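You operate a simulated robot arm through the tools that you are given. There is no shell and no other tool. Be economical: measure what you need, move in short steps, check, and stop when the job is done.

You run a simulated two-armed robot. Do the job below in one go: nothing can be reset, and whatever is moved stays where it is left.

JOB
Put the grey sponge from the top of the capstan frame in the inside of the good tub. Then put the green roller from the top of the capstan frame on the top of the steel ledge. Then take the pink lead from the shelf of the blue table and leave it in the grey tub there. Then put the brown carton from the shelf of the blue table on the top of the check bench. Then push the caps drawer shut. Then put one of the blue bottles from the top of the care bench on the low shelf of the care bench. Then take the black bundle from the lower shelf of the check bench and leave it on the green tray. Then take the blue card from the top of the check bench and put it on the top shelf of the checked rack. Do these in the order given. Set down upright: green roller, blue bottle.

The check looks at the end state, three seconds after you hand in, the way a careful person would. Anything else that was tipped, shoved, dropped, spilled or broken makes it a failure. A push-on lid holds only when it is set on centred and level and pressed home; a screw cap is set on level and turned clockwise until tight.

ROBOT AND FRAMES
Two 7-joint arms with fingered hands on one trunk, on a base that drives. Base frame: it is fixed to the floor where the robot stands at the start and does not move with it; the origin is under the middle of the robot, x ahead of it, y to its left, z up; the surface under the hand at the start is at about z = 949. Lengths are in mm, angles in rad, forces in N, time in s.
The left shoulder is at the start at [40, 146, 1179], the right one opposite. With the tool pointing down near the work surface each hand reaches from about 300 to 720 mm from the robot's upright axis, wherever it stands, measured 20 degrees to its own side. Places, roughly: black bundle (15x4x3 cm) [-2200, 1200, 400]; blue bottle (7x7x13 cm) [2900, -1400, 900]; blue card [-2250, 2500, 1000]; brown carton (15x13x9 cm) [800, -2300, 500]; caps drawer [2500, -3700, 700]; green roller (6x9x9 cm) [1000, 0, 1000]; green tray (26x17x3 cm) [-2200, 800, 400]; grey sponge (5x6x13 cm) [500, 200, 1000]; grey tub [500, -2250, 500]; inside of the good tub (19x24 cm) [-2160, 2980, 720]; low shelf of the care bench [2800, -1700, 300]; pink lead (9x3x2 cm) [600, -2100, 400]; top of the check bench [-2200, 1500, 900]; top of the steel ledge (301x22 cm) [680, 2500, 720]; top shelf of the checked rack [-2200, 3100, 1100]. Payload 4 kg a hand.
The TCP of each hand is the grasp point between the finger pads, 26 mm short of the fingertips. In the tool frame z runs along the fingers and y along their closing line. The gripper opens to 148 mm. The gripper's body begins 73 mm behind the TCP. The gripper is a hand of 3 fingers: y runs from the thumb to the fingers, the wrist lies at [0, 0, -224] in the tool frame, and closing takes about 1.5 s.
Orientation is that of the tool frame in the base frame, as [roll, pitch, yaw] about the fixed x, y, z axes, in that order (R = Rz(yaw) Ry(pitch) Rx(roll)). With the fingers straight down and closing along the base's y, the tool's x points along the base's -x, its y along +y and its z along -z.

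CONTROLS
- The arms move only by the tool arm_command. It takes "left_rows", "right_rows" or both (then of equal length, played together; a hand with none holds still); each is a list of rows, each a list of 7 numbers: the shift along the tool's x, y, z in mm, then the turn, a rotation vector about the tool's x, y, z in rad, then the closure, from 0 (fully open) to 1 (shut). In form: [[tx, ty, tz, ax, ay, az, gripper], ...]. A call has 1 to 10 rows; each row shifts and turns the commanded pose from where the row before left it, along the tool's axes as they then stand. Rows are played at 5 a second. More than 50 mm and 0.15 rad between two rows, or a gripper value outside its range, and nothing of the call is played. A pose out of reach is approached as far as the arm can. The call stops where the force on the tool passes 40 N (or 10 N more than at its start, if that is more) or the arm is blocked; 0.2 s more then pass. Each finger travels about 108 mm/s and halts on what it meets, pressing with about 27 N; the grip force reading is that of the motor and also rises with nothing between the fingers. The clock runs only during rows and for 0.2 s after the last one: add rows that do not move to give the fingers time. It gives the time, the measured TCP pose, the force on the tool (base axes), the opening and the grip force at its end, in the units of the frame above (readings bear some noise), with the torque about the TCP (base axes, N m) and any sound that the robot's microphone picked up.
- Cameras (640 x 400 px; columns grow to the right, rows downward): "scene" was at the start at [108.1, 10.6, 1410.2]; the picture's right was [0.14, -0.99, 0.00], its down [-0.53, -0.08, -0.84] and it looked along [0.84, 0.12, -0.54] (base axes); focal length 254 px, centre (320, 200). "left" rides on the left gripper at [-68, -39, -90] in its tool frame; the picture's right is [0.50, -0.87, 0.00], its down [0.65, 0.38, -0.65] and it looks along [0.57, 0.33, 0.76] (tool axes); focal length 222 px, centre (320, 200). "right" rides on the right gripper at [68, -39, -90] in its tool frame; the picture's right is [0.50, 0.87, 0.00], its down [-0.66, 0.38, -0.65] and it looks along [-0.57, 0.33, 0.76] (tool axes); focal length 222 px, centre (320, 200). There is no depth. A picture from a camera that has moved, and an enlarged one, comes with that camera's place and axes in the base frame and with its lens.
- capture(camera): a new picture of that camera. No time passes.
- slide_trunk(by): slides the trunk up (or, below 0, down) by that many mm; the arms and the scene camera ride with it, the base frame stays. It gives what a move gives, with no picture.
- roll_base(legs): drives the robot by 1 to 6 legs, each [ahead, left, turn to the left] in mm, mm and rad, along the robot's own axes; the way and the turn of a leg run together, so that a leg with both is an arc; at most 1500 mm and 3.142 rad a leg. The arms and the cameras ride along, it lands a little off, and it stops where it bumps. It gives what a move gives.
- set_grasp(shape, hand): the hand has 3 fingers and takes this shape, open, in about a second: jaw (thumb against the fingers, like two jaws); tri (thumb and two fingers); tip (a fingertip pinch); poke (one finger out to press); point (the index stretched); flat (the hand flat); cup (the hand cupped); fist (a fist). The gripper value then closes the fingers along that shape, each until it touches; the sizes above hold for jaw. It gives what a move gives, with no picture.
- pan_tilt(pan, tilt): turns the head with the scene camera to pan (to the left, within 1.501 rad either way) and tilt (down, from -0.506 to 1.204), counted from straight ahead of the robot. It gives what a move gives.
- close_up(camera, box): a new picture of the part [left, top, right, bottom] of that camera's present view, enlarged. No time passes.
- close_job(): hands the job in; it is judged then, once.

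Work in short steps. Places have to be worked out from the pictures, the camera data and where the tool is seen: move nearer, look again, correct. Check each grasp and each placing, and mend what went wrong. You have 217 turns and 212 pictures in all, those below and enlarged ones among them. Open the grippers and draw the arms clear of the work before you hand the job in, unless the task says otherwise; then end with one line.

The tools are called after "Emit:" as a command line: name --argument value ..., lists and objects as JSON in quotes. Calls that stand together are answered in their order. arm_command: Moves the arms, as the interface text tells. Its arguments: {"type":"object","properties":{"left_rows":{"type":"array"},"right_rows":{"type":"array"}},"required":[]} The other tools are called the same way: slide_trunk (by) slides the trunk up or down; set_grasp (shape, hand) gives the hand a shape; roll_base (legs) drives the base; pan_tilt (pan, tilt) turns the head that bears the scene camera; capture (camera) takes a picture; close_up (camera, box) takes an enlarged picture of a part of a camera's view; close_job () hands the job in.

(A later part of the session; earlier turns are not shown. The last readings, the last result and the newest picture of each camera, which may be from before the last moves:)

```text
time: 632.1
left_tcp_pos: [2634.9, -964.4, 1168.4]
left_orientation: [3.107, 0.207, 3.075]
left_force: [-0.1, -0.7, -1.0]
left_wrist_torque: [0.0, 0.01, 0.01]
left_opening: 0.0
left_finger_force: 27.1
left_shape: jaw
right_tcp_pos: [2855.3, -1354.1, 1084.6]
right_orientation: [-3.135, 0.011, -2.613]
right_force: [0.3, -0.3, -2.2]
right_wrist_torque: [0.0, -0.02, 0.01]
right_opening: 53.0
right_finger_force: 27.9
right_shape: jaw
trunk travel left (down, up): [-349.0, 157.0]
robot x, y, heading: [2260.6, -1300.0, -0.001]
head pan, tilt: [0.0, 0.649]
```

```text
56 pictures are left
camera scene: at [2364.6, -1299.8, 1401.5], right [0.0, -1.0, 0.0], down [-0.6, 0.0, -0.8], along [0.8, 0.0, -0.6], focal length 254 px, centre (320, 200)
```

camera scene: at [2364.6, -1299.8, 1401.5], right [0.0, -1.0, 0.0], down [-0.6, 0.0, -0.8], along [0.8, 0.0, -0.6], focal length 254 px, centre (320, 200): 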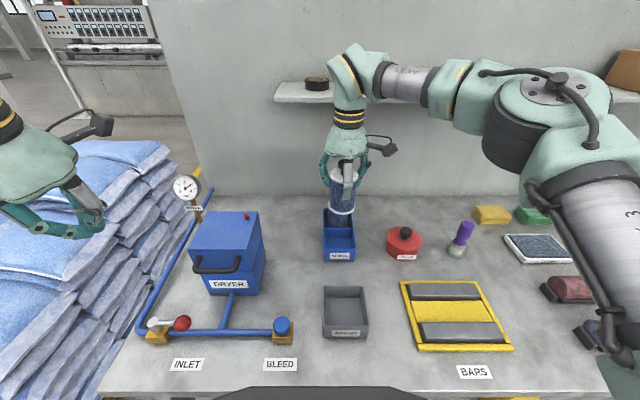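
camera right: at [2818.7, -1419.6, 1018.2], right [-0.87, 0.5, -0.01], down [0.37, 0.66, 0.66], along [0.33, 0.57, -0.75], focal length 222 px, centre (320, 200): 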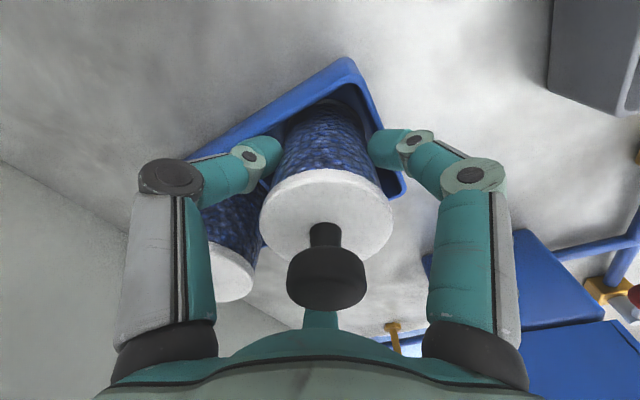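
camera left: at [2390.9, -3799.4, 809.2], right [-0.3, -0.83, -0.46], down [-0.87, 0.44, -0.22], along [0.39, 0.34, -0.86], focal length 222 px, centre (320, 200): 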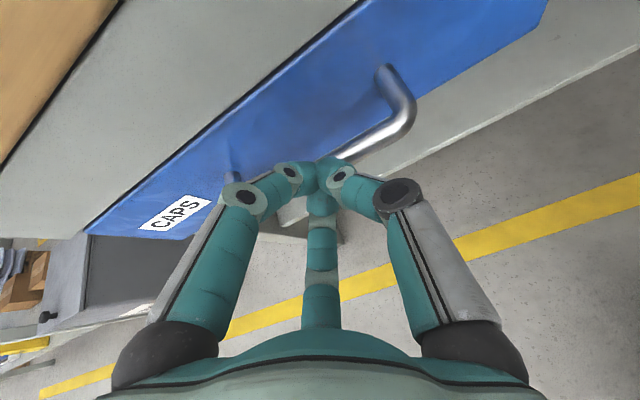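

Bottle is upright in the hand. I back off, strafe to y≈-1560, retract the right arm, raise the left out of the way, and lower everything to shelf height.

Emit:
roll_base --legs '[[-450, 0, 0], [0, -260, 0]]'

Emit:
arm_command --left_rows '[[0, 0, -45, 0, 0, 0, 1], [0, 0, -45, 0, 0, 0, 1], [0, 0, -45, 0, 0, 0, 1], [0, 0, -45, 0, 0, 0, 1], [0, 0, -45, 0, 0, 0, 1], [0, 0, -45, 0, 0, 0, 1]]' --right_rows '[[30, -4, 0, 0, 0, 0, 1], [30, -4, 0, 0, 0, 0, 1], [30, -4, 0, 0, 0, 0, 1], [30, -4, 0, 0, 0, 0, 1], [30, -4, 0, 0, 0, 0, 1], [30, -4, 0, 0, 0, 0, 1]]'

Emit:
slide_trunk --by -346

Emit:
arm_command --right_rows '[[0, 0, 42, 0, 0, 0, 1], [0, 0, 42, 0, 0, 0, 1], [0, 0, 42, 0, 0, 0, 1], [0, 0, 42, 0, 0, 0, 1], [0, 0, 42, 0, 0, 0, 1], [0, 0, 42, 0, 0, 0, 1], [0, 0, 42, 0, 0, 0, 1]]'

Emit:
capture --camera "scene"

```text
time: 636.3
left_tcp_pos: [2181.4, -1223.1, 1168.2]
left_orientation: [3.108, 0.205, 3.075]
left_force: [-0.5, -0.7, -0.4]
left_wrist_torque: [-0.03, 0.0, -0.02]
left_opening: 0.0
left_finger_force: 27.0
left_shape: jaw
right_tcp_pos: [2403.2, -1611.2, 1083.1]
right_orientation: [-3.134, 0.011, -2.613]
right_force: [0.0, -0.2, -1.8]
right_wrist_torque: [0.02, -0.03, -0.01]
right_opening: 53.2
right_finger_force: 27.3
right_shape: jaw
trunk travel left (down, up): [-349.0, 157.0]
robot x, y, heading: [1807.1, -1558.3, -0.001]
head pan, tilt: [0.0, 0.649]
```

```text
time: 637.7
left_tcp_pos: [2130.1, -1235.2, 1429.4]
left_orientation: [3.108, 0.207, 3.075]
left_force: [-1.1, 0.4, 0.9]
left_wrist_torque: [0.04, -0.01, 0.0]
left_opening: 0.0
left_finger_force: 27.1
left_shape: jaw
left hand out of reach, approached as far as the arm can: row 6
right_tcp_pos: [2257.0, -1726.0, 1082.1]
right_orientation: [-3.135, 0.014, -2.612]
right_force: [0.0, -0.2, -1.5]
right_wrist_torque: [0.04, -0.02, -0.02]
right_opening: 53.2
right_finger_force: 26.8
right_shape: jaw
trunk travel left (down, up): [-349.0, 157.0]
robot x, y, heading: [1809.9, -1558.2, 0.006]
head pan, tilt: [0.0, 0.649]
```

```text
time: 641.1
left_tcp_pos: [2131.3, -1232.7, 1082.6]
left_orientation: [3.107, 0.208, 3.074]
left_force: [0.7, -0.3, 0.0]
left_wrist_torque: [-0.01, 0.0, 0.03]
left_opening: 0.1
left_finger_force: 27.1
left_shape: jaw
right_tcp_pos: [2259.2, -1724.4, 736.5]
right_orientation: [-3.134, 0.013, -2.614]
right_force: [-0.1, 0.0, -2.7]
right_wrist_torque: [0.01, -0.01, 0.0]
right_opening: 53.4
right_finger_force: 27.1
right_shape: jaw
trunk travel left (down, up): [-3.0, 503.0]
robot x, y, heading: [1807.3, -1560.1, 0.0]
head pan, tilt: [0.0, 0.649]
```

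```text
time: 642.7
left_tcp_pos: [2132.7, -1232.3, 1083.1]
left_orientation: [3.107, 0.206, 3.074]
left_force: [-0.1, 0.3, -0.5]
left_wrist_torque: [-0.01, -0.02, -0.01]
left_opening: 0.0
left_finger_force: 26.5
left_shape: jaw
right_tcp_pos: [2262.9, -1723.8, 442.5]
right_orientation: [-3.134, 0.015, -2.612]
right_force: [1.0, -0.2, -2.6]
right_wrist_torque: [0.0, -0.02, -0.04]
right_opening: 53.2
right_finger_force: 26.7
right_shape: jaw
trunk travel left (down, up): [-3.0, 503.0]
robot x, y, heading: [1810.2, -1554.0, -0.004]
head pan, tilt: [0.0, 0.649]
```

```text
55 pictures are left
camera scene: at [1913.4, -1559.3, 1056.8], right [0.0, -1.0, 0.0], down [-0.61, 0.0, -0.8], along [0.8, 0.0, -0.61], focal length 254 px, centre (320, 200)
```

scene: 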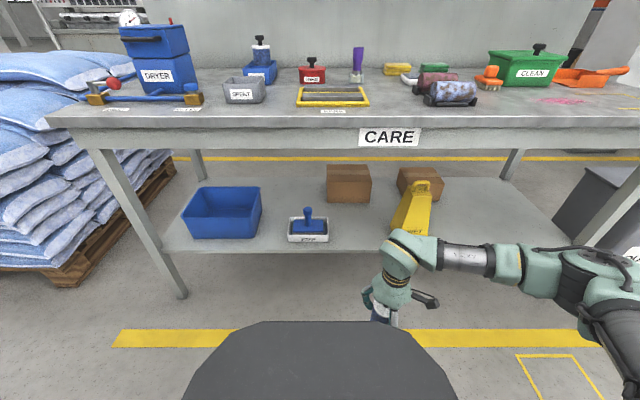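

Shelf z≈320; the gap between SOAP (y≥-1592) and WET (y≤-1854) is centred at y≈-1723, right ahead of the bottle. I drive in 380 mm and check.

Emit:
roll_base --legs '[[380, 0, 0]]'

Emit:
capture --camera "right"

Emit:
pan_tilt --pan -0.2 --tilt 0.9

Emit:
capture --camera "scene"

```text
time: 645.0
left_tcp_pos: [2491.0, -1229.2, 1083.5]
left_orientation: [3.112, 0.215, 3.064]
left_force: [0.4, 1.1, 0.3]
left_wrist_torque: [0.0, 0.04, 0.01]
left_opening: 0.0
left_finger_force: 26.8
left_shape: jaw
right_tcp_pos: [2612.3, -1727.6, 438.9]
right_orientation: [-3.135, -0.005, -2.624]
right_force: [-0.8, -0.4, -2.0]
right_wrist_torque: [0.02, -0.01, 0.0]
right_opening: 53.1
right_finger_force: 26.5
right_shape: jaw
trunk travel left (down, up): [-3.0, 503.0]
robot x, y, heading: [2170.4, -1551.9, -0.012]
head pan, tilt: [0.0, 0.649]
stopped in leg 1: the robot was blocked; the commanded pose is now the measured one
```

```text
54 pictures are left
camera right: at [2571.9, -1792.8, 528.9], right [-0.86, 0.51, 0.0], down [0.38, 0.66, 0.65], along [0.33, 0.56, -0.76], focal length 222 px, centre (320, 200)
```

right: 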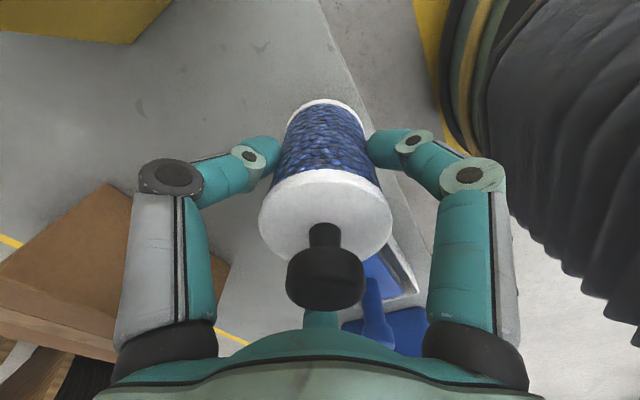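

```text
time: 645.8
left_tcp_pos: [2488.5, -1229.5, 1083.5]
left_orientation: [3.111, 0.218, 3.067]
left_force: [-0.4, 0.0, -0.8]
left_wrist_torque: [-0.02, 0.03, 0.0]
left_opening: 0.1
left_finger_force: 27.0
left_shape: jaw
right_tcp_pos: [2611.3, -1727.3, 438.2]
right_orientation: [-3.135, -0.003, -2.624]
right_force: [0.1, -0.1, -3.3]
right_wrist_torque: [0.02, -0.01, 0.02]
right_opening: 53.0
right_finger_force: 26.9
right_shape: jaw
trunk travel left (down, up): [-3.0, 503.0]
robot x, y, heading: [2167.4, -1557.1, -0.008]
head pan, tilt: [-0.201, 0.901]
```

```text
53 pictures are left
camera scene: at [2255.0, -1569.5, 1037.3], right [-0.21, -0.98, 0.0], down [-0.76, 0.16, -0.63], along [0.61, -0.13, -0.78], focal length 254 px, centre (320, 200)
```

scene: 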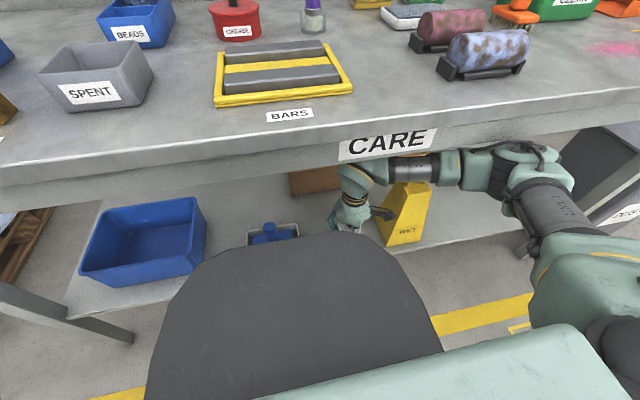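

Something (likely the elbow at the apron) blocked the base, but the bottle is already over the shelf. I extend the arm itself 60 mm further in.

Emit:
arm_command --right_rows '[[-17.4, -9.9, 0, 0, 0, 0, 1], [-17.4, -9.9, 0, 0, 0, 0, 1], [-17.4, -9.9, 0, 0, 0, 0, 1]]'

Emit:
capture --camera "right"

```text
time: 646.6
left_tcp_pos: [2500.0, -1239.9, 1083.8]
left_orientation: [3.102, 0.206, 3.066]
left_force: [-0.2, -0.3, 0.0]
left_wrist_torque: [-0.01, -0.01, 0.01]
left_opening: 0.0
left_finger_force: 26.7
left_shape: jaw
right_tcp_pos: [2674.2, -1731.0, 429.9]
right_orientation: [3.133, -0.012, -2.624]
right_force: [0.1, 0.5, -3.0]
right_wrist_torque: [0.01, -0.01, 0.0]
right_opening: 53.1
right_finger_force: 26.7
right_shape: jaw
trunk travel left (down, up): [-3.0, 503.0]
robot x, y, heading: [2170.2, -1556.6, -0.01]
head pan, tilt: [-0.201, 0.901]
```

```text
52 pictures are left
camera right: at [2636.8, -1797.5, 519.7], right [-0.86, 0.5, 0.01], down [0.39, 0.65, 0.65], along [0.32, 0.57, -0.76], focal length 222 px, centre (320, 200)
```

right: 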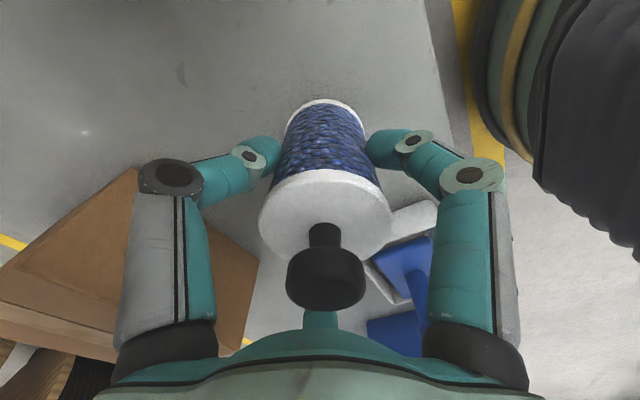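

Well inside. I lower gently until contact.

Emit:
arm_command --right_rows '[[0, 0, 6, 0, 0, 0, 1], [0, 0, 6, 0, 0, 0, 1], [0, 0, 5, 0, 0, 0, 1]]'

Emit:
close_up --camera "right" --box '[220, 60, 440, 200]'

```text
time: 647.4
left_tcp_pos: [2497.1, -1232.8, 1082.9]
left_orientation: [3.108, 0.208, 3.067]
left_force: [0.9, 0.2, 0.2]
left_wrist_torque: [-0.04, -0.01, 0.0]
left_opening: 0.1
left_finger_force: 26.8
left_shape: jaw
right_tcp_pos: [2674.9, -1726.5, 415.4]
right_orientation: [-3.142, -0.008, -2.619]
right_force: [-0.3, -0.2, -3.0]
right_wrist_torque: [-0.02, -0.01, 0.0]
right_opening: 53.2
right_finger_force: 26.3
right_shape: jaw
trunk travel left (down, up): [-3.0, 503.0]
robot x, y, heading: [2173.2, -1552.1, -0.008]
head pan, tilt: [-0.201, 0.901]
```

```text
2.86 times, centred on (330, 130) of right
camera zoom: at [2636.9, -1792.3, 507.5], right [-0.87, 0.5, 0.0], down [0.38, 0.66, 0.65], along [0.32, 0.56, -0.76], focal length 635 px, centre (291, 400)
```

zoom: 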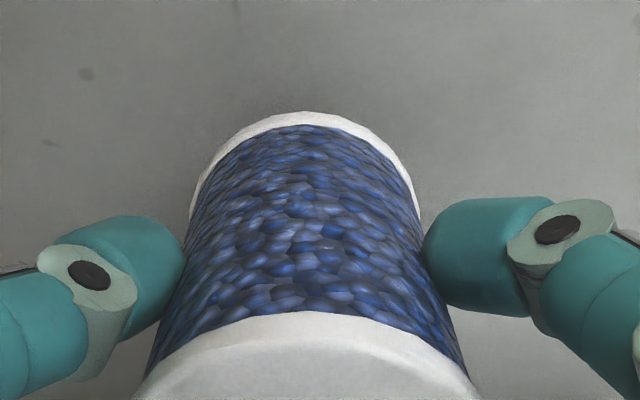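

No contact yet; a few more small steps.

Emit:
arm_command --right_rows '[[0, 0, 5, 0, 0, 0, 1], [0, 0, 5, 0, 0, 0, 1]]'

Emit:
arm_command --right_rows '[[0, 0, 5, 0, 0, 0, 1], [0, 0, 4, 0, 0, 0, 1]]'

```text
time: 648.0
left_tcp_pos: [2496.5, -1232.2, 1083.1]
left_orientation: [3.109, 0.208, 3.067]
left_force: [-0.8, -0.2, 0.6]
left_wrist_torque: [0.01, -0.01, -0.01]
left_opening: 0.0
left_finger_force: 27.2
left_shape: jaw
right_tcp_pos: [2674.4, -1728.7, 408.3]
right_orientation: [3.141, -0.009, -2.621]
right_force: [0.0, 0.1, -3.5]
right_wrist_torque: [-0.01, -0.03, -0.03]
right_opening: 52.8
right_finger_force: 27.1
right_shape: jaw
trunk travel left (down, up): [-3.0, 503.0]
robot x, y, heading: [2166.7, -1555.0, -0.014]
head pan, tilt: [-0.201, 0.901]
```

```text
time: 648.6
left_tcp_pos: [2497.5, -1232.5, 1082.9]
left_orientation: [3.109, 0.207, 3.066]
left_force: [0.9, -0.1, 0.0]
left_wrist_torque: [0.0, -0.01, 0.02]
left_opening: 0.0
left_finger_force: 26.9
left_shape: jaw
right_tcp_pos: [2674.2, -1728.1, 398.0]
right_orientation: [3.139, -0.01, -2.618]
right_force: [0.6, 0.3, -3.3]
right_wrist_torque: [-0.01, 0.0, -0.01]
right_opening: 53.2
right_finger_force: 26.8
right_shape: jaw
trunk travel left (down, up): [-3.0, 503.0]
robot x, y, heading: [2167.4, -1554.3, -0.006]
head pan, tilt: [-0.201, 0.901]
```

Still free (bottom ≈308). I go on in 4 mm steps.

Emit:
arm_command --right_rows '[[0, 0, 4, 0, 0, 0, 1]]'

Emit:
arm_command --right_rows '[[0, 0, 4, 0, 0, 0, 1]]'

Emit:
arm_command --right_rows '[[0, 0, 4, 0, 0, 0, 1]]'

Emit:
capture --camera "right"

```text
time: 649.0
left_tcp_pos: [2498.5, -1232.3, 1082.8]
left_orientation: [3.108, 0.208, 3.068]
left_force: [-1.3, -0.1, -0.1]
left_wrist_torque: [-0.01, 0.0, -0.01]
left_opening: 0.0
left_finger_force: 27.8
left_shape: jaw
right_tcp_pos: [2674.8, -1727.9, 393.3]
right_orientation: [3.141, -0.01, -2.622]
right_force: [-1.4, -0.5, -0.9]
right_wrist_torque: [0.0, -0.02, -0.04]
right_opening: 53.4
right_finger_force: 27.3
right_shape: jaw
trunk travel left (down, up): [-3.0, 503.0]
robot x, y, heading: [2171.1, -1556.0, -0.008]
head pan, tilt: [-0.201, 0.901]
```

```text
time: 649.4
left_tcp_pos: [2495.8, -1231.8, 1083.6]
left_orientation: [3.108, 0.209, 3.066]
left_force: [0.6, 0.0, -0.1]
left_wrist_torque: [0.01, 0.01, 0.01]
left_opening: 0.1
left_finger_force: 27.1
left_shape: jaw
right_tcp_pos: [2675.6, -1727.3, 391.5]
right_orientation: [-3.14, -0.005, -2.622]
right_force: [-1.9, -2.1, 16.4]
right_wrist_torque: [-0.1, -0.09, -0.04]
right_opening: 53.9
right_finger_force: 26.8
right_shape: jaw
trunk travel left (down, up): [-3.0, 503.0]
robot x, y, heading: [2172.5, -1554.2, -0.008]
head pan, tilt: [-0.201, 0.901]
```

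```text
time: 649.8
left_tcp_pos: [2494.1, -1232.0, 1083.7]
left_orientation: [3.109, 0.21, 3.067]
left_force: [0.6, -0.3, -0.1]
left_wrist_torque: [-0.02, -0.02, 0.01]
left_opening: 0.0
left_finger_force: 26.4
left_shape: jaw
right_tcp_pos: [2675.5, -1728.1, 390.1]
right_orientation: [-3.138, 0.0, -2.623]
right_force: [-3.8, -4.7, 38.9]
right_wrist_torque: [-0.19, 0.0, -0.09]
right_opening: 54.6
right_finger_force: 26.8
right_shape: jaw
trunk travel left (down, up): [-3.0, 503.0]
robot x, y, heading: [2168.7, -1557.4, -0.008]
head pan, tilt: [-0.201, 0.901]
```

```text
50 pictures are left
camera right: at [2636.1, -1792.8, 480.9], right [-0.86, 0.5, 0.0], down [0.38, 0.66, 0.65], along [0.33, 0.56, -0.76], focal length 222 px, centre (320, 200)
```

right: 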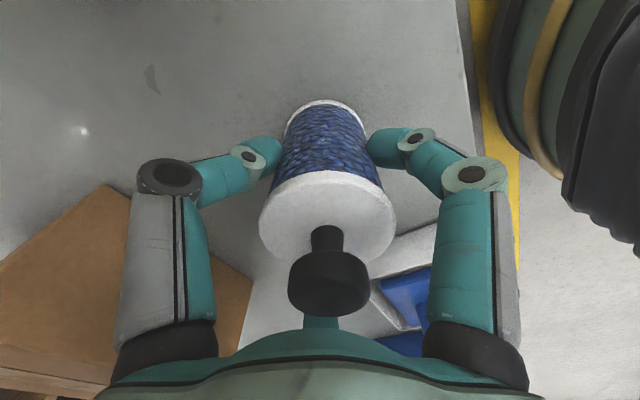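

Bottle stands firmly on the shelf (39 N contact). I relieve 4 mm, open and rise.

Emit:
arm_command --right_rows '[[0, 0, -5, 0, 0, 0, 1], [0, 0, 0, 0, 0, 0, 0.6], [0, 0, 0, 0, 0, 0, 0.3], [0, 0, 0, 0, 0, 0, 0.2], [0, 0, 0, 0, 0, 0, 0.2]]'

Emit:
capture --camera "right"

```text
time: 651.0
left_tcp_pos: [2496.9, -1232.2, 1083.8]
left_orientation: [3.109, 0.208, 3.067]
left_force: [0.8, 0.0, -0.1]
left_wrist_torque: [0.02, 0.0, -0.01]
left_opening: 0.0
left_finger_force: 26.4
left_shape: jaw
right_tcp_pos: [2675.6, -1728.1, 390.4]
right_orientation: [3.14, -0.01, -2.622]
right_force: [-0.3, -0.1, 0.2]
right_wrist_torque: [0.04, 0.02, -0.02]
right_opening: 118.1
right_finger_force: 0.1
right_shape: jaw
trunk travel left (down, up): [-3.0, 503.0]
robot x, y, heading: [2171.8, -1554.5, -0.007]
head pan, tilt: [-0.201, 0.901]
```

```text
49 pictures are left
camera right: at [2635.7, -1792.9, 481.0], right [-0.86, 0.5, 0.01], down [0.39, 0.66, 0.65], along [0.32, 0.56, -0.76], focal length 222 px, centre (320, 200)
```

right: 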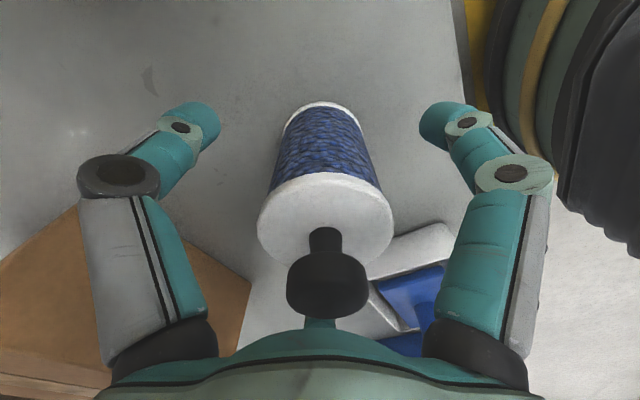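

The bottle stands by itself. I rise 82 mm so the tips clear the knob, then back the base out.

Emit:
arm_command --right_rows '[[0, 0, -28, 0, 0, 0, 0.1], [0, 0, -28, 0, 0, 0, 0], [0, 0, -28, 0, 0, 0, 0]]'

Emit:
capture --camera "right"

```text
time: 652.0
left_tcp_pos: [2496.4, -1231.4, 1084.5]
left_orientation: [3.107, 0.206, 3.067]
left_force: [-1.1, 0.3, 1.1]
left_wrist_torque: [0.02, 0.0, -0.02]
left_opening: 0.0
left_finger_force: 27.3
left_shape: jaw
right_tcp_pos: [2647.9, -1720.1, 442.1]
right_orientation: [3.105, -0.073, -2.604]
right_force: [0.0, -0.3, -0.7]
right_wrist_torque: [0.0, -0.02, -0.01]
right_opening: 148.0
right_finger_force: 0.1
right_shape: jaw
trunk travel left (down, up): [-3.0, 503.0]
robot x, y, heading: [2168.1, -1551.0, -0.005]
head pan, tilt: [-0.201, 0.901]
stopped in row 3 (right hand): the arm was blocked; the commanded pose is now the measured one
```

```text
48 pictures are left
camera right: at [2617.2, -1786.7, 535.0], right [-0.87, 0.49, 0.07], down [0.42, 0.66, 0.62], along [0.26, 0.57, -0.78], focal length 222 px, centre (320, 200)
```

right: 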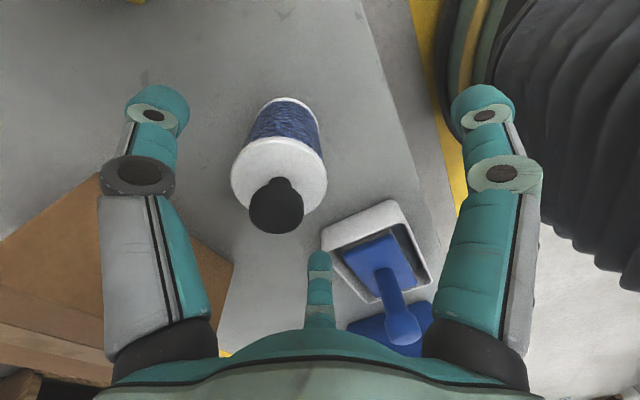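

The arm met the apron, but the fingers now pass on both sides of the bottle, so I can back straight out.

Emit:
roll_base --legs '[[-150, 0, 0], [-380, 0, 0]]'

Emit:
pan_tilt --pan 0 --tilt 0.6

Emit:
capture --camera "scene"

```text
time: 655.4
left_tcp_pos: [1962.6, -1226.1, 1082.0]
left_orientation: [3.109, 0.205, 3.07]
left_force: [0.2, -1.1, 0.0]
left_wrist_torque: [0.01, -0.02, 0.01]
left_opening: 0.0
left_finger_force: 27.2
left_shape: jaw
right_tcp_pos: [2118.4, -1717.2, 445.3]
right_orientation: [3.11, -0.068, -2.604]
right_force: [0.4, -0.8, 0.5]
right_wrist_torque: [0.01, -0.02, 0.02]
right_opening: 147.8
right_finger_force: 0.1
right_shape: jaw
trunk travel left (down, up): [-3.0, 503.0]
robot x, y, heading: [1636.2, -1551.3, -0.009]
head pan, tilt: [-0.201, 0.901]
```

```text
time: 656.2
left_tcp_pos: [1962.6, -1225.3, 1084.2]
left_orientation: [3.108, 0.208, 3.072]
left_force: [-0.8, 0.2, -0.4]
left_wrist_torque: [-0.02, -0.01, 0.04]
left_opening: 0.0
left_finger_force: 27.1
left_shape: jaw
right_tcp_pos: [2119.3, -1715.8, 445.9]
right_orientation: [3.111, -0.068, -2.604]
right_force: [0.2, 0.6, -0.3]
right_wrist_torque: [-0.03, 0.02, 0.01]
right_opening: 148.0
right_finger_force: 0.0
right_shape: jaw
trunk travel left (down, up): [-3.0, 503.0]
robot x, y, heading: [1636.0, -1551.4, -0.009]
head pan, tilt: [0.0, 0.6]
```

```text
47 pictures are left
camera scene: at [1744.8, -1552.2, 1061.1], right [-0.01, -1.0, 0.0], down [-0.57, 0.0, -0.82], along [0.82, 0.0, -0.57], focal length 254 px, centre (320, 200)
```

scene: 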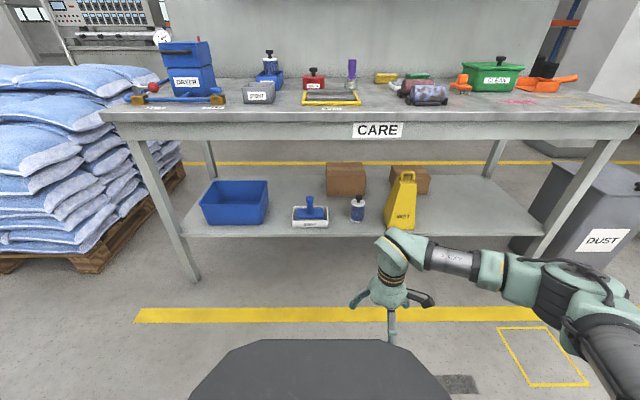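

Job 6 done: the bottle stands upright on the low shelf. I raise the trunk and travel back to the check bench.

Emit:
slide_trunk --by 497

Emit:
roll_base --legs '[[0, 0, -1.56], [1500, 0, 0], [1500, 0, 0], [1430, 0, 0], [0, 0, -1.571], [0, 520, 0]]'

Emit:
roll_base --legs '[[1500, 0, 0], [980, 0, 0], [0, 0, -1.571], [1500, 0, 0], [1500, 0, 0], [1500, 0, 0]]'

Emit:
roll_base --legs '[[1500, 0, 0], [1500, 0, 0], [0, 0, 1.571]]'

Emit:
pan_tilt --pan 0 --tilt 0.5

Emit:
capture --camera "scene"

```text
refused: 497 is not a number from -400 to 400
```

```text
time: 687.6
left_tcp_pos: [1385.1, -6831.5, 1081.6]
left_orientation: [3.109, 0.206, -0.058]
left_force: [-0.1, -0.6, 0.5]
left_wrist_torque: [0.0, 0.01, 0.02]
left_opening: 0.0
left_finger_force: 27.0
left_shape: jaw
right_tcp_pos: [1223.7, -6343.3, 446.2]
right_orientation: [3.113, -0.068, 0.552]
right_force: [0.5, -0.2, 0.4]
right_wrist_torque: [-0.01, -0.02, -0.01]
right_opening: 147.7
right_finger_force: 0.0
right_shape: jaw
trunk travel left (down, up): [-3.0, 503.0]
robot x, y, heading: [1708.6, -6502.4, -3.135]
head pan, tilt: [0.0, 0.6]
```

```text
time: 724.6
left_tcp_pos: [-1143.4, -1718.0, 1082.9]
left_orientation: [3.108, 0.207, -1.626]
left_force: [-0.3, -0.5, 0.3]
left_wrist_torque: [-0.03, -0.02, 0.0]
left_opening: 0.0
left_finger_force: 27.2
left_shape: jaw
right_tcp_pos: [-655.7, -1554.1, 444.3]
right_orientation: [3.109, -0.067, -1.018]
right_force: [-0.1, 0.8, 0.4]
right_wrist_torque: [-0.03, 0.02, 0.0]
right_opening: 147.8
right_finger_force: 0.0
right_shape: jaw
trunk travel left (down, up): [-3.0, 503.0]
robot x, y, heading: [-815.7, -2038.0, 1.584]
head pan, tilt: [0.0, 0.6]
```

```text
time: 742.9
left_tcp_pos: [-1176.9, 616.3, 1083.2]
left_orientation: [3.108, 0.209, -0.043]
left_force: [0.1, 0.4, 0.3]
left_wrist_torque: [0.0, 0.01, 0.02]
left_opening: 0.2
left_finger_force: 26.3
left_shape: jaw
right_tcp_pos: [-1346.5, 1101.3, 446.1]
right_orientation: [3.11, -0.066, 0.565]
right_force: [-0.1, 0.0, -0.5]
right_wrist_torque: [-0.04, 0.04, 0.0]
right_opening: 147.9
right_finger_force: 0.1
right_shape: jaw
trunk travel left (down, up): [-3.0, 503.0]
robot x, y, heading: [-859.2, 948.4, -3.12]
head pan, tilt: [0.0, 0.6]
```

```text
time: 743.6
left_tcp_pos: [-1177.8, 617.2, 1082.7]
left_orientation: [3.108, 0.207, -0.043]
left_force: [-0.7, -0.1, -0.4]
left_wrist_torque: [0.03, -0.02, -0.02]
left_opening: 0.0
left_finger_force: 27.5
left_shape: jaw
right_tcp_pos: [-1346.1, 1103.5, 446.1]
right_orientation: [3.11, -0.067, 0.563]
right_force: [0.0, -0.4, -0.1]
right_wrist_torque: [-0.03, -0.01, 0.04]
right_opening: 148.0
right_finger_force: 0.2
right_shape: jaw
trunk travel left (down, up): [-3.0, 503.0]
robot x, y, heading: [-861.9, 950.1, -3.118]
head pan, tilt: [0.0, 0.499]
```

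```text
46 pictures are left
camera scene: at [-972.7, 944.4, 1070.2], right [-0.02, 1.0, 0.0], down [0.48, 0.01, -0.88], along [-0.88, -0.02, -0.48], focal length 254 px, centre (320, 200)
```

scene: 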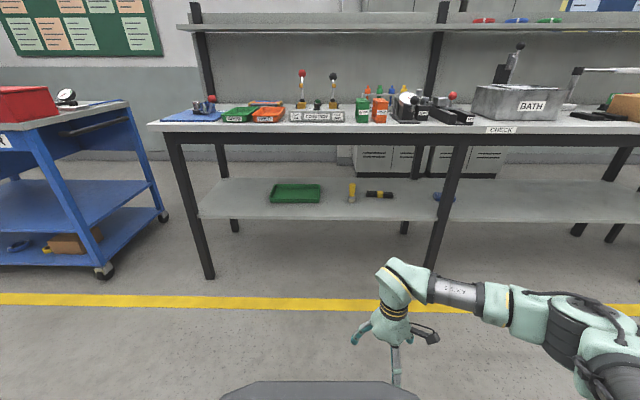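

Back at the check bench (trunk still low, as needed). Triangulated: bundle ≈ (-2180,1240), tray centre ≈ (-2190,790), shelf z≈435, apron bottom ≈770. I turn so the right shoulder leads, then stretch and yaw the right hand in free space.

Emit:
roll_base --legs '[[0, 0, 0.9], [-204, -202, 0]]'

Emit:
arm_command --right_rows '[[24.4, -43.0, 0, 0, 0, 0.094, 0], [20.3, -45.1, 0, 0, 0, 0.094, 0], [16, -46.8, 0, 0, 0, 0.094, 0], [11.5, -48.1, 0, 0, 0, 0.094, 0], [6.9, -48.9, 0, 0, 0, 0.094, 0], [2.3, -49.3, 0, 0, 0, 0.094, 0], [-2.3, -49.3, 0, 0, 0, 0.094, 0], [-7, -48.9, 0, 0, 0, 0.094, 0], [-11.5, -48.1, 0, 0, 0, 0.094, 0], [-16, -46.8, 0, 0, 0, 0.094, 0]]'

Emit:
arm_command --right_rows '[[0, 0, 0, 0, -0.123, 0, 0.2], [0, 0, 0, 0, -0.123, 0, 0.2], [0, 0, 0, 0, -0.123, 0, 0.2], [0, 0, 0, 0, -0.123, 0, 0.2], [0, 0, 0, 0, -0.123, 0, 0.2]]'

Emit:
capture --camera "right"

```text
time: 747.9
left_tcp_pos: [-838.0, 778.6, 1083.2]
left_orientation: [3.109, 0.208, 0.857]
left_force: [0.1, -0.5, 0.9]
left_wrist_torque: [-0.01, 0.0, 0.0]
left_opening: 0.0
left_finger_force: 26.9
left_shape: jaw
right_tcp_pos: [-1322.2, 948.8, 445.8]
right_orientation: [3.11, -0.064, 1.462]
right_force: [-0.1, 0.1, -0.6]
right_wrist_torque: [-0.03, -0.01, -0.01]
right_opening: 148.0
right_finger_force: 0.1
right_shape: jaw
trunk travel left (down, up): [-3.0, 503.0]
robot x, y, heading: [-901.1, 1231.0, -2.221]
head pan, tilt: [0.0, 0.499]
```

```text
time: 750.1
left_tcp_pos: [-837.7, 779.9, 1082.2]
left_orientation: [3.108, 0.21, 0.854]
left_force: [0.0, 0.0, 0.7]
left_wrist_torque: [-0.03, 0.01, 0.0]
left_opening: 0.3
left_finger_force: 27.2
left_shape: jaw
right_tcp_pos: [-1706.7, 1241.6, 454.9]
right_orientation: [-3.108, -0.062, 0.523]
right_force: [-0.2, -0.1, -0.5]
right_wrist_torque: [-0.01, 0.02, -0.01]
right_opening: 148.0
right_finger_force: 0.1
right_shape: jaw
right hand out of reach, approached as far as the arm can: row 10
trunk travel left (down, up): [-3.0, 503.0]
robot x, y, heading: [-902.6, 1235.5, -2.222]
head pan, tilt: [0.0, 0.499]
```

```text
time: 751.3
left_tcp_pos: [-837.2, 778.5, 1082.9]
left_orientation: [3.109, 0.208, 0.856]
left_force: [-0.5, 0.5, 0.2]
left_wrist_torque: [-0.02, -0.01, 0.0]
left_opening: 0.1
left_finger_force: 27.4
left_shape: jaw
right_tcp_pos: [-1805.1, 1228.9, 425.1]
right_orientation: [-3.102, 0.551, 0.544]
right_force: [-0.6, 0.0, -0.3]
right_wrist_torque: [0.02, 0.01, 0.01]
right_opening: 118.7
right_finger_force: 0.0
right_shape: jaw
right hand out of reach, approached as far as the arm can: row 1, 2, 3, 4, 5
trunk travel left (down, up): [-3.0, 503.0]
robot x, y, heading: [-901.4, 1235.9, -2.215]
head pan, tilt: [0.0, 0.499]
```

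```text
45 pictures are left
camera right: at [-1734.0, 1315.5, 467.5], right [0.8, -0.53, -0.29], down [0.02, -0.46, 0.89], along [-0.61, -0.71, -0.36], focal length 222 px, centre (320, 200)
```

right: 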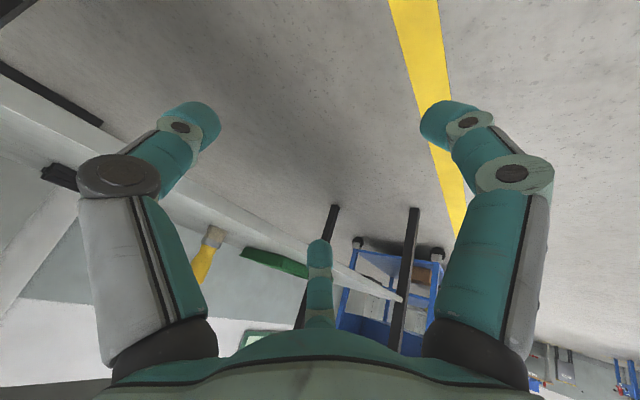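

The arm reaches well (p=0.55). I raise the hand 75 mm, narrow the fingers and drive in 320 mm toward the bundle.

Emit:
arm_command --right_rows '[[-19.6, 0, -32, 0, 0, 0, 0.5], [-19.6, 0, -32, 0, 0, 0, 0.5], [0, 0, 0, 0, 0, 0, 0.5]]'

Emit:
roll_base --legs '[[187, -261, 0]]'

Emit:
capture --camera "right"

Emit:
pan_tilt --pan -0.9 --tilt 0.5

Emit:
capture --camera "scene"

```text
time: 752.1
left_tcp_pos: [-838.4, 778.2, 1083.0]
left_orientation: [3.11, 0.207, 0.857]
left_force: [-0.7, 1.0, 0.7]
left_wrist_torque: [-0.03, 0.01, 0.02]
left_opening: 0.3
left_finger_force: 27.1
left_shape: jaw
right_tcp_pos: [-1825.0, 1226.4, 494.2]
right_orientation: [-3.102, 0.549, 0.543]
right_force: [-0.1, -0.4, -0.7]
right_wrist_torque: [0.01, -0.02, 0.02]
right_opening: 74.4
right_finger_force: 0.1
right_shape: jaw
right hand out of reach, approached as far as the arm can: row 1, 2
trunk travel left (down, up): [-3.0, 503.0]
robot x, y, heading: [-901.3, 1235.5, -2.221]
head pan, tilt: [0.0, 0.499]
```

```text
time: 754.2
left_tcp_pos: [-1158.4, 786.5, 1082.5]
left_orientation: [3.108, 0.207, 0.854]
left_force: [0.8, -0.3, -0.5]
left_wrist_torque: [-0.05, 0.02, -0.01]
left_opening: 0.0
left_finger_force: 26.7
left_shape: jaw
right_tcp_pos: [-2145.5, 1235.1, 493.7]
right_orientation: [-3.102, 0.55, 0.543]
right_force: [0.1, 0.0, 0.1]
right_wrist_torque: [-0.02, -0.01, -0.04]
right_opening: 74.4
right_finger_force: 0.1
right_shape: jaw
trunk travel left (down, up): [-3.0, 503.0]
robot x, y, heading: [-1219.6, 1242.4, -2.222]
head pan, tilt: [0.0, 0.499]
```

```text
44 pictures are left
camera right: at [-2074.4, 1321.6, 536.6], right [0.8, -0.53, -0.29], down [0.02, -0.46, 0.89], along [-0.6, -0.71, -0.36], focal length 222 px, centre (320, 200)
```

right: 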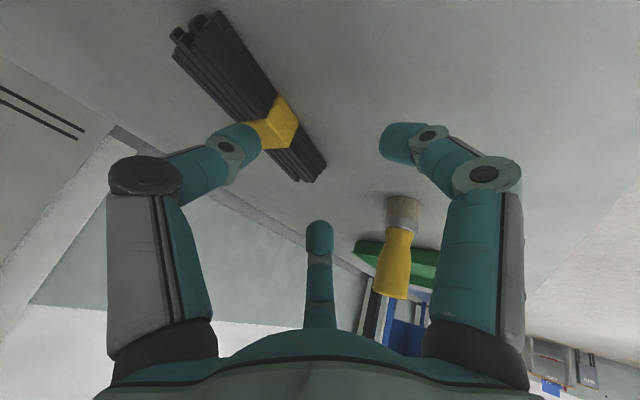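

```text
time: 755.4
left_tcp_pos: [-1157.3, 787.1, 1083.3]
left_orientation: [3.109, 0.205, 0.852]
left_force: [-0.5, -0.2, -0.8]
left_wrist_torque: [0.01, -0.05, -0.03]
left_opening: 0.0
left_finger_force: 27.4
left_shape: jaw
right_tcp_pos: [-2147.1, 1235.5, 494.6]
right_orientation: [-3.101, 0.552, 0.544]
right_force: [0.4, -0.2, -0.1]
right_wrist_torque: [0.02, 0.04, 0.02]
right_opening: 74.7
right_finger_force: 0.1
right_shape: jaw
trunk travel left (down, up): [-3.0, 503.0]
robot x, y, heading: [-1220.0, 1240.8, -2.22]
head pan, tilt: [-0.901, 0.499]
```

```text
43 pictures are left
camera scene: at [-1324.1, 1221.9, 1070.3], right [-0.02, 1.0, 0.0], down [0.48, 0.01, -0.88], along [-0.88, -0.02, -0.48], focal length 254 px, centre (320, 200)
```

scene: 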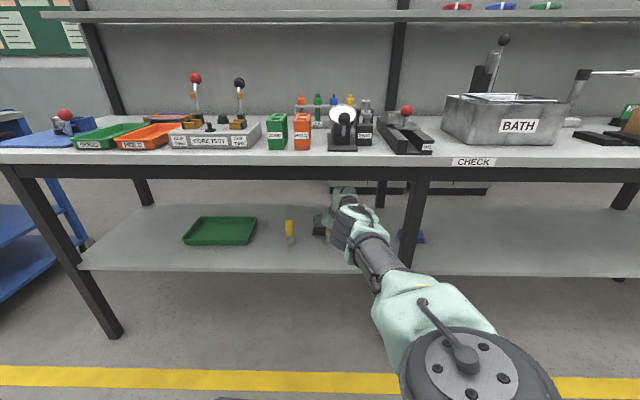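

Everything is clear under the bench. Bundle: from (-2179,1316) to (-2196,1194), centre (-2187,1255). The arm is at full stretch, so I retract 60 mm and drive in by (-94,+24), to hover over it.

Emit:
arm_command --right_rows '[[20.3, 15.5, -16, 0, 0, 0, 0.45], [20.3, 15.5, -16, 0, 0, 0, 0.45]]'

Emit:
roll_base --legs '[[38, -90, 0]]'

Emit:
capture --camera "right"

```text
time: 756.0
left_tcp_pos: [-1156.5, 784.1, 1080.7]
left_orientation: [3.111, 0.206, 0.856]
left_force: [0.3, -0.4, 0.4]
left_wrist_torque: [0.07, 0.06, -0.02]
left_opening: 0.0
left_finger_force: 26.8
left_shape: jaw
right_tcp_pos: [-2086.5, 1235.5, 499.0]
right_orientation: [-3.097, 0.548, 0.543]
right_force: [1.1, -1.8, 0.5]
right_wrist_torque: [0.07, 0.04, -0.08]
right_opening: 81.1
right_finger_force: 0.1
right_shape: jaw
trunk travel left (down, up): [-3.0, 503.0]
robot x, y, heading: [-1222.4, 1242.9, -2.22]
head pan, tilt: [-0.901, 0.499]
```

```text
time: 757.1
left_tcp_pos: [-1253.0, 811.9, 1082.7]
left_orientation: [3.106, 0.208, 0.853]
left_force: [-0.6, 0.0, 0.3]
left_wrist_torque: [-0.02, -0.02, 0.0]
left_opening: 0.2
left_finger_force: 27.1
left_shape: jaw
right_tcp_pos: [-2180.6, 1259.1, 498.2]
right_orientation: [-3.102, 0.549, 0.542]
right_force: [-0.1, 0.6, -0.2]
right_wrist_torque: [-0.02, -0.01, 0.0]
right_opening: 80.9
right_finger_force: 0.0
right_shape: jaw
trunk travel left (down, up): [-3.0, 503.0]
robot x, y, heading: [-1313.6, 1268.4, -2.219]
head pan, tilt: [-0.901, 0.499]
```

```text
42 pictures are left
camera right: at [-2108.1, 1345.9, 541.3], right [0.8, -0.53, -0.29], down [0.01, -0.46, 0.89], along [-0.6, -0.71, -0.36], focal length 222 px, centre (320, 200)
```

right: 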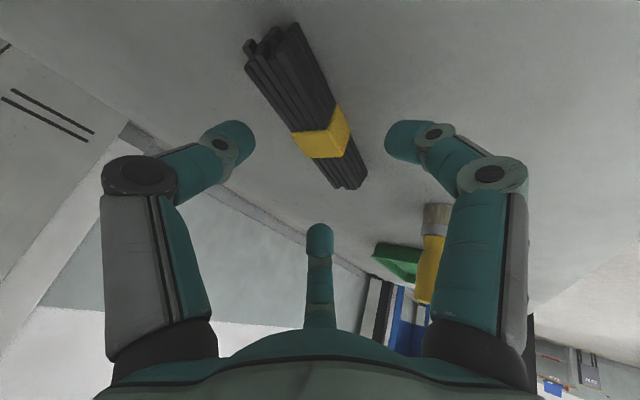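

Bundle centre ≈ (-2195,1262). I move (-8,+6,-28) and close on it.

Emit:
arm_command --right_rows '[[5.7, -4.6, 13, 0, 0, 0, 0.45], [5.7, -4.6, 13, 0, 0, 0, 0.5], [0, 0, 0, 0, 0, 0, 0.7], [0, 0, 0, 0, 0, 0, 1], [0, 0, 0, 0, 0, 0, 1], [0, 0, 0, 0, 0, 0, 1]]'

Emit:
capture --camera "right"

```text
time: 758.5
left_tcp_pos: [-1252.3, 812.1, 1084.5]
left_orientation: [3.109, 0.209, 0.853]
left_force: [-0.5, 0.7, -0.4]
left_wrist_torque: [0.02, -0.02, 0.0]
left_opening: 0.0
left_finger_force: 27.2
left_shape: jaw
right_tcp_pos: [-2188.9, 1266.3, 472.2]
right_orientation: [-3.1, 0.55, 0.544]
right_force: [-0.1, 0.9, -0.3]
right_wrist_torque: [-0.04, -0.01, -0.02]
right_opening: 0.0
right_finger_force: 27.0
right_shape: jaw
trunk travel left (down, up): [-3.0, 503.0]
robot x, y, heading: [-1313.7, 1263.9, -2.225]
head pan, tilt: [-0.901, 0.499]
```

```text
41 pictures are left
camera right: at [-2116.3, 1352.9, 514.4], right [0.8, -0.53, -0.29], down [0.02, -0.46, 0.89], along [-0.61, -0.71, -0.36], focal length 222 px, centre (320, 200)
```

right: 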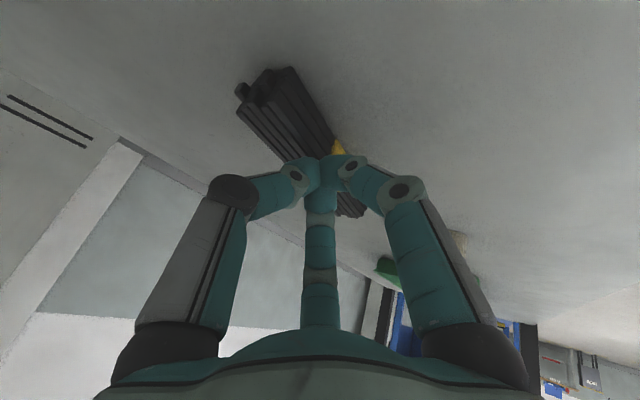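

It closed empty: re-triangulating puts the bundle lower (top z≈421) and at about (-2226,1232). I open, move the base by (-31,-30) and look again before descending.

Emit:
arm_command --right_rows '[[-5.2, 0, -8.5, 0, 0, 0, 0.45], [0, 0, 0, 0, 0, 0, 0.45], [0, 0, 0, 0, 0, 0, 0.45]]'

Emit:
roll_base --legs '[[43, -7, 0]]'

Emit:
capture --camera "right"

```text
time: 759.4
left_tcp_pos: [-1252.1, 811.2, 1082.5]
left_orientation: [3.107, 0.208, 0.855]
left_force: [0.4, 1.1, 0.3]
left_wrist_torque: [-0.03, -0.01, 0.02]
left_opening: 0.0
left_finger_force: 26.7
left_shape: jaw
right_tcp_pos: [-2187.6, 1265.5, 481.8]
right_orientation: [-3.103, 0.55, 0.542]
right_force: [-0.8, 0.4, 0.2]
right_wrist_torque: [0.02, -0.01, 0.0]
right_opening: 81.0
right_finger_force: 0.0
right_shape: jaw
trunk travel left (down, up): [-3.0, 503.0]
robot x, y, heading: [-1312.9, 1268.4, -2.229]
head pan, tilt: [-0.901, 0.499]
```

```text
time: 760.2
left_tcp_pos: [-1284.7, 780.9, 1082.9]
left_orientation: [3.109, 0.206, 0.853]
left_force: [-0.5, -0.4, -0.5]
left_wrist_torque: [0.0, -0.03, -0.02]
left_opening: 0.0
left_finger_force: 28.1
left_shape: jaw
right_tcp_pos: [-2220.0, 1236.4, 480.5]
right_orientation: [-3.103, 0.546, 0.543]
right_force: [-0.2, -0.7, 0.7]
right_wrist_torque: [0.07, -0.02, -0.01]
right_opening: 81.2
right_finger_force: 0.1
right_shape: jaw
trunk travel left (down, up): [-3.0, 503.0]
robot x, y, heading: [-1348.3, 1239.7, -2.224]
head pan, tilt: [-0.901, 0.499]
```

```text
40 pictures are left
camera right: at [-2147.7, 1322.1, 523.4], right [0.8, -0.53, -0.29], down [0.01, -0.46, 0.89], along [-0.6, -0.71, -0.36], focal length 222 px, centre (320, 200)
```

right: 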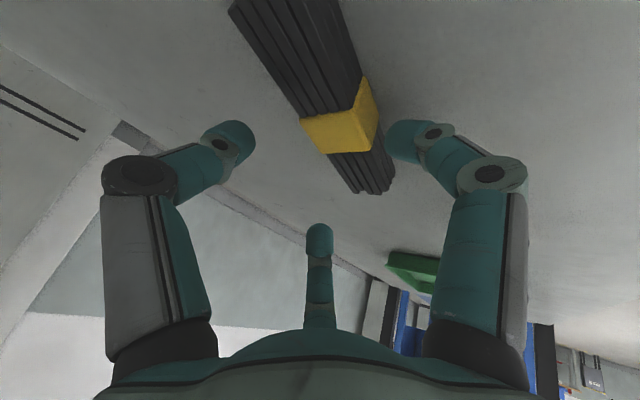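

Consistent now: band at (-2226,1233), z≈418, right under the tool. I descend 38 mm, part-close, go down 8 more and close.

Emit:
arm_command --right_rows '[[9.9, 0, 16.2, 0, 0, 0, 0.48], [9.9, 0, 16.2, 0, 0, 0, 0.52], [0, 0, 0, 0, 0, 0, 0.6], [4.2, 0, 6.8, 0, 0, 0, 0.62], [0, 0, 0, 0, 0, 0, 0.8], [0, 0, 0, 0, 0, 0, 1], [0, 0, 0, 0, 0, 0, 1], [0, 0, 0, 0, 0, 0, 1]]'

Emit:
capture --camera "right"

```text
time: 761.2
left_tcp_pos: [-1279.8, 781.9, 1083.1]
left_orientation: [3.113, 0.21, 0.853]
left_force: [-0.2, 0.2, -0.2]
left_wrist_torque: [-0.01, -0.01, 0.0]
left_opening: 0.0
left_finger_force: 27.1
left_shape: jaw
right_tcp_pos: [-2222.9, 1236.7, 451.3]
right_orientation: [-3.103, 0.574, 0.539]
right_force: [6.9, 2.4, 25.3]
right_wrist_torque: [-0.91, -0.1, 0.43]
right_opening: 49.4
right_finger_force: 18.4
right_shape: jaw
trunk travel left (down, up): [-3.0, 503.0]
robot x, y, heading: [-1343.5, 1239.0, -2.219]
head pan, tilt: [-0.901, 0.499]
stopped in row 5 (right hand): the force on the tool passed its limit at 42 N (the readings are from after the stop); the commanded pose is now the measured one
```

```text
39 pictures are left
camera right: at [-2151.2, 1323.5, 490.5], right [0.79, -0.54, -0.3], down [0.03, -0.45, 0.89], along [-0.61, -0.71, -0.34], focal length 222 px, centre (320, 200)
```

right: 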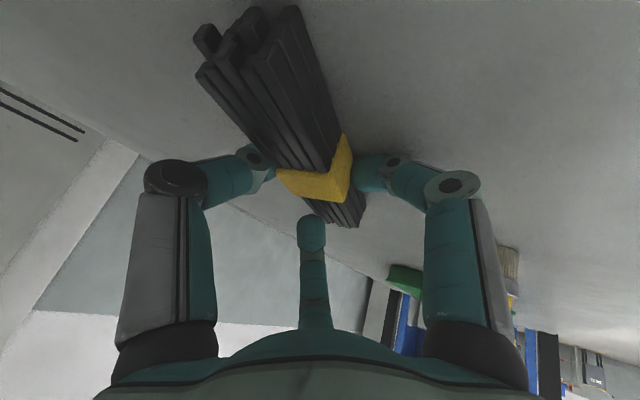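

The bundle is between the fingers; a finger pressed on the shelf. I ease up 3 mm and finish closing.

Emit:
arm_command --right_rows '[[-2, 0, -3, 0, 0, 0, 0.75], [0, 0, 0, 0, 0, 0, 0.9], [0, 0, 0, 0, 0, 0, 1], [0, 0, 0, 0, 0, 0, 1], [0, 0, 0, 0, 0, 0, 1]]'

Emit:
capture --camera "right"

```text
time: 762.5
left_tcp_pos: [-1280.1, 780.6, 1082.8]
left_orientation: [3.112, 0.21, 0.854]
left_force: [-0.4, 0.5, 0.3]
left_wrist_torque: [0.01, 0.0, 0.0]
left_opening: 0.2
left_finger_force: 27.3
left_shape: jaw
right_tcp_pos: [-2221.1, 1236.3, 450.1]
right_orientation: [-3.1, 0.566, 0.543]
right_force: [-0.8, 0.1, 26.0]
right_wrist_torque: [-0.7, 0.53, 0.47]
right_opening: 40.6
right_finger_force: 26.8
right_shape: jaw
trunk travel left (down, up): [-3.0, 503.0]
robot x, y, heading: [-1346.0, 1238.6, -2.221]
head pan, tilt: [-0.901, 0.499]
```

```text
38 pictures are left
camera right: at [-2149.1, 1323.3, 491.9], right [0.79, -0.53, -0.3], down [0.03, -0.46, 0.89], along [-0.61, -0.71, -0.34], focal length 222 px, centre (320, 200)
```

right: 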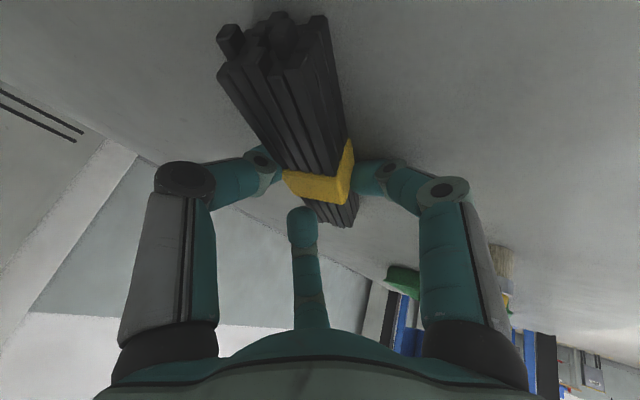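

Gripped (40.6 mm). I lift 50 mm, pull the bundle out past the brush that stands at about (-2158,1077), move along -y, and stop in front of the tray.

Emit:
arm_command --right_rows '[[-5.3, 0, -8.5, 0, 0, 0, 1], [-10.6, 0, -17, 0, 0, 0, 1], [-10.6, 0, -17, 0, 0, 0, 1]]'

Emit:
roll_base --legs '[[-151, 200, 0]]'

Emit:
capture --camera "right"

Emit:
roll_base --legs '[[370, 279, 0]]'

Emit:
capture --camera "scene"

```text
time: 763.2
left_tcp_pos: [-1283.3, 782.8, 1082.0]
left_orientation: [3.109, 0.208, 0.854]
left_force: [-0.2, -0.3, -0.3]
left_wrist_torque: [-0.04, 0.0, -0.01]
left_opening: 0.0
left_finger_force: 26.9
left_shape: jaw
right_tcp_pos: [-2221.0, 1236.7, 495.9]
right_orientation: [-3.102, 0.558, 0.541]
right_force: [-0.6, 0.0, -0.1]
right_wrist_torque: [-0.02, -0.01, -0.01]
right_opening: 31.5
right_finger_force: 26.8
right_shape: jaw
trunk travel left (down, up): [-3.0, 503.0]
robot x, y, heading: [-1343.8, 1238.2, -2.225]
head pan, tilt: [-0.901, 0.499]
```

```text
time: 765.1
left_tcp_pos: [-1031.9, 779.3, 1083.7]
left_orientation: [3.11, 0.207, 0.851]
left_force: [0.1, 0.2, 0.2]
left_wrist_torque: [0.02, 0.01, 0.0]
left_opening: 0.0
left_finger_force: 27.1
left_shape: jaw
right_tcp_pos: [-1969.6, 1235.9, 496.6]
right_orientation: [-3.102, 0.562, 0.54]
right_force: [-0.2, 0.6, -0.2]
right_wrist_torque: [-0.01, 0.0, 0.04]
right_opening: 31.5
right_finger_force: 27.6
right_shape: jaw
trunk travel left (down, up): [-3.0, 503.0]
robot x, y, heading: [-1096.3, 1232.8, -2.222]
head pan, tilt: [-0.901, 0.499]
```

```text
37 pictures are left
camera right: at [-1897.0, 1321.7, 538.4], right [0.79, -0.53, -0.3], down [0.02, -0.46, 0.89], along [-0.61, -0.71, -0.35], focal length 222 px, centre (320, 200)
```

right: 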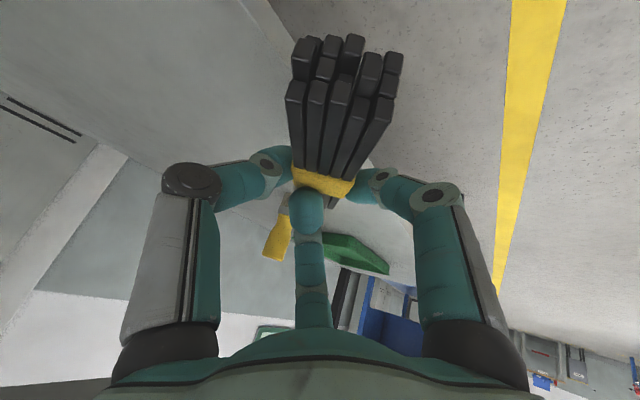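

```text
time: 767.9
left_tcp_pos: [-1037.4, 315.2, 1083.4]
left_orientation: [3.108, 0.208, 0.853]
left_force: [-0.3, -0.8, 1.1]
left_wrist_torque: [0.03, 0.0, 0.02]
left_opening: 0.1
left_finger_force: 26.9
left_shape: jaw
right_tcp_pos: [-1973.8, 772.8, 495.3]
right_orientation: [-3.102, 0.56, 0.538]
right_force: [-0.3, 0.0, -0.3]
right_wrist_torque: [0.0, -0.03, -0.02]
right_opening: 31.6
right_finger_force: 26.7
right_shape: jaw
trunk travel left (down, up): [-3.0, 503.0]
robot x, y, heading: [-1101.2, 769.7, -2.224]
head pan, tilt: [-0.901, 0.499]
```

```text
36 pictures are left
camera scene: at [-1202.4, 750.9, 1070.2], right [-0.02, 1.0, 0.0], down [0.48, 0.01, -0.88], along [-0.88, -0.01, -0.48], focal length 254 px, centre (320, 200)
```

scene: 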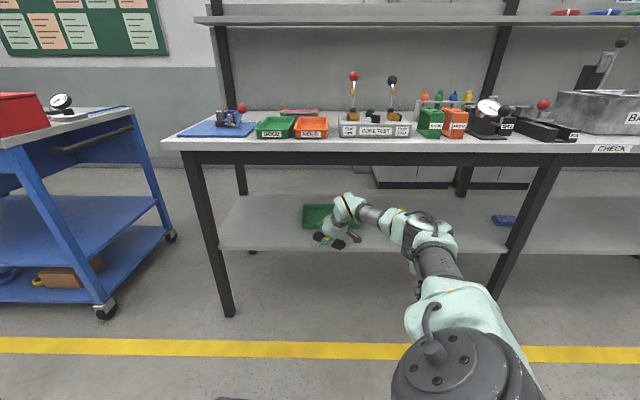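

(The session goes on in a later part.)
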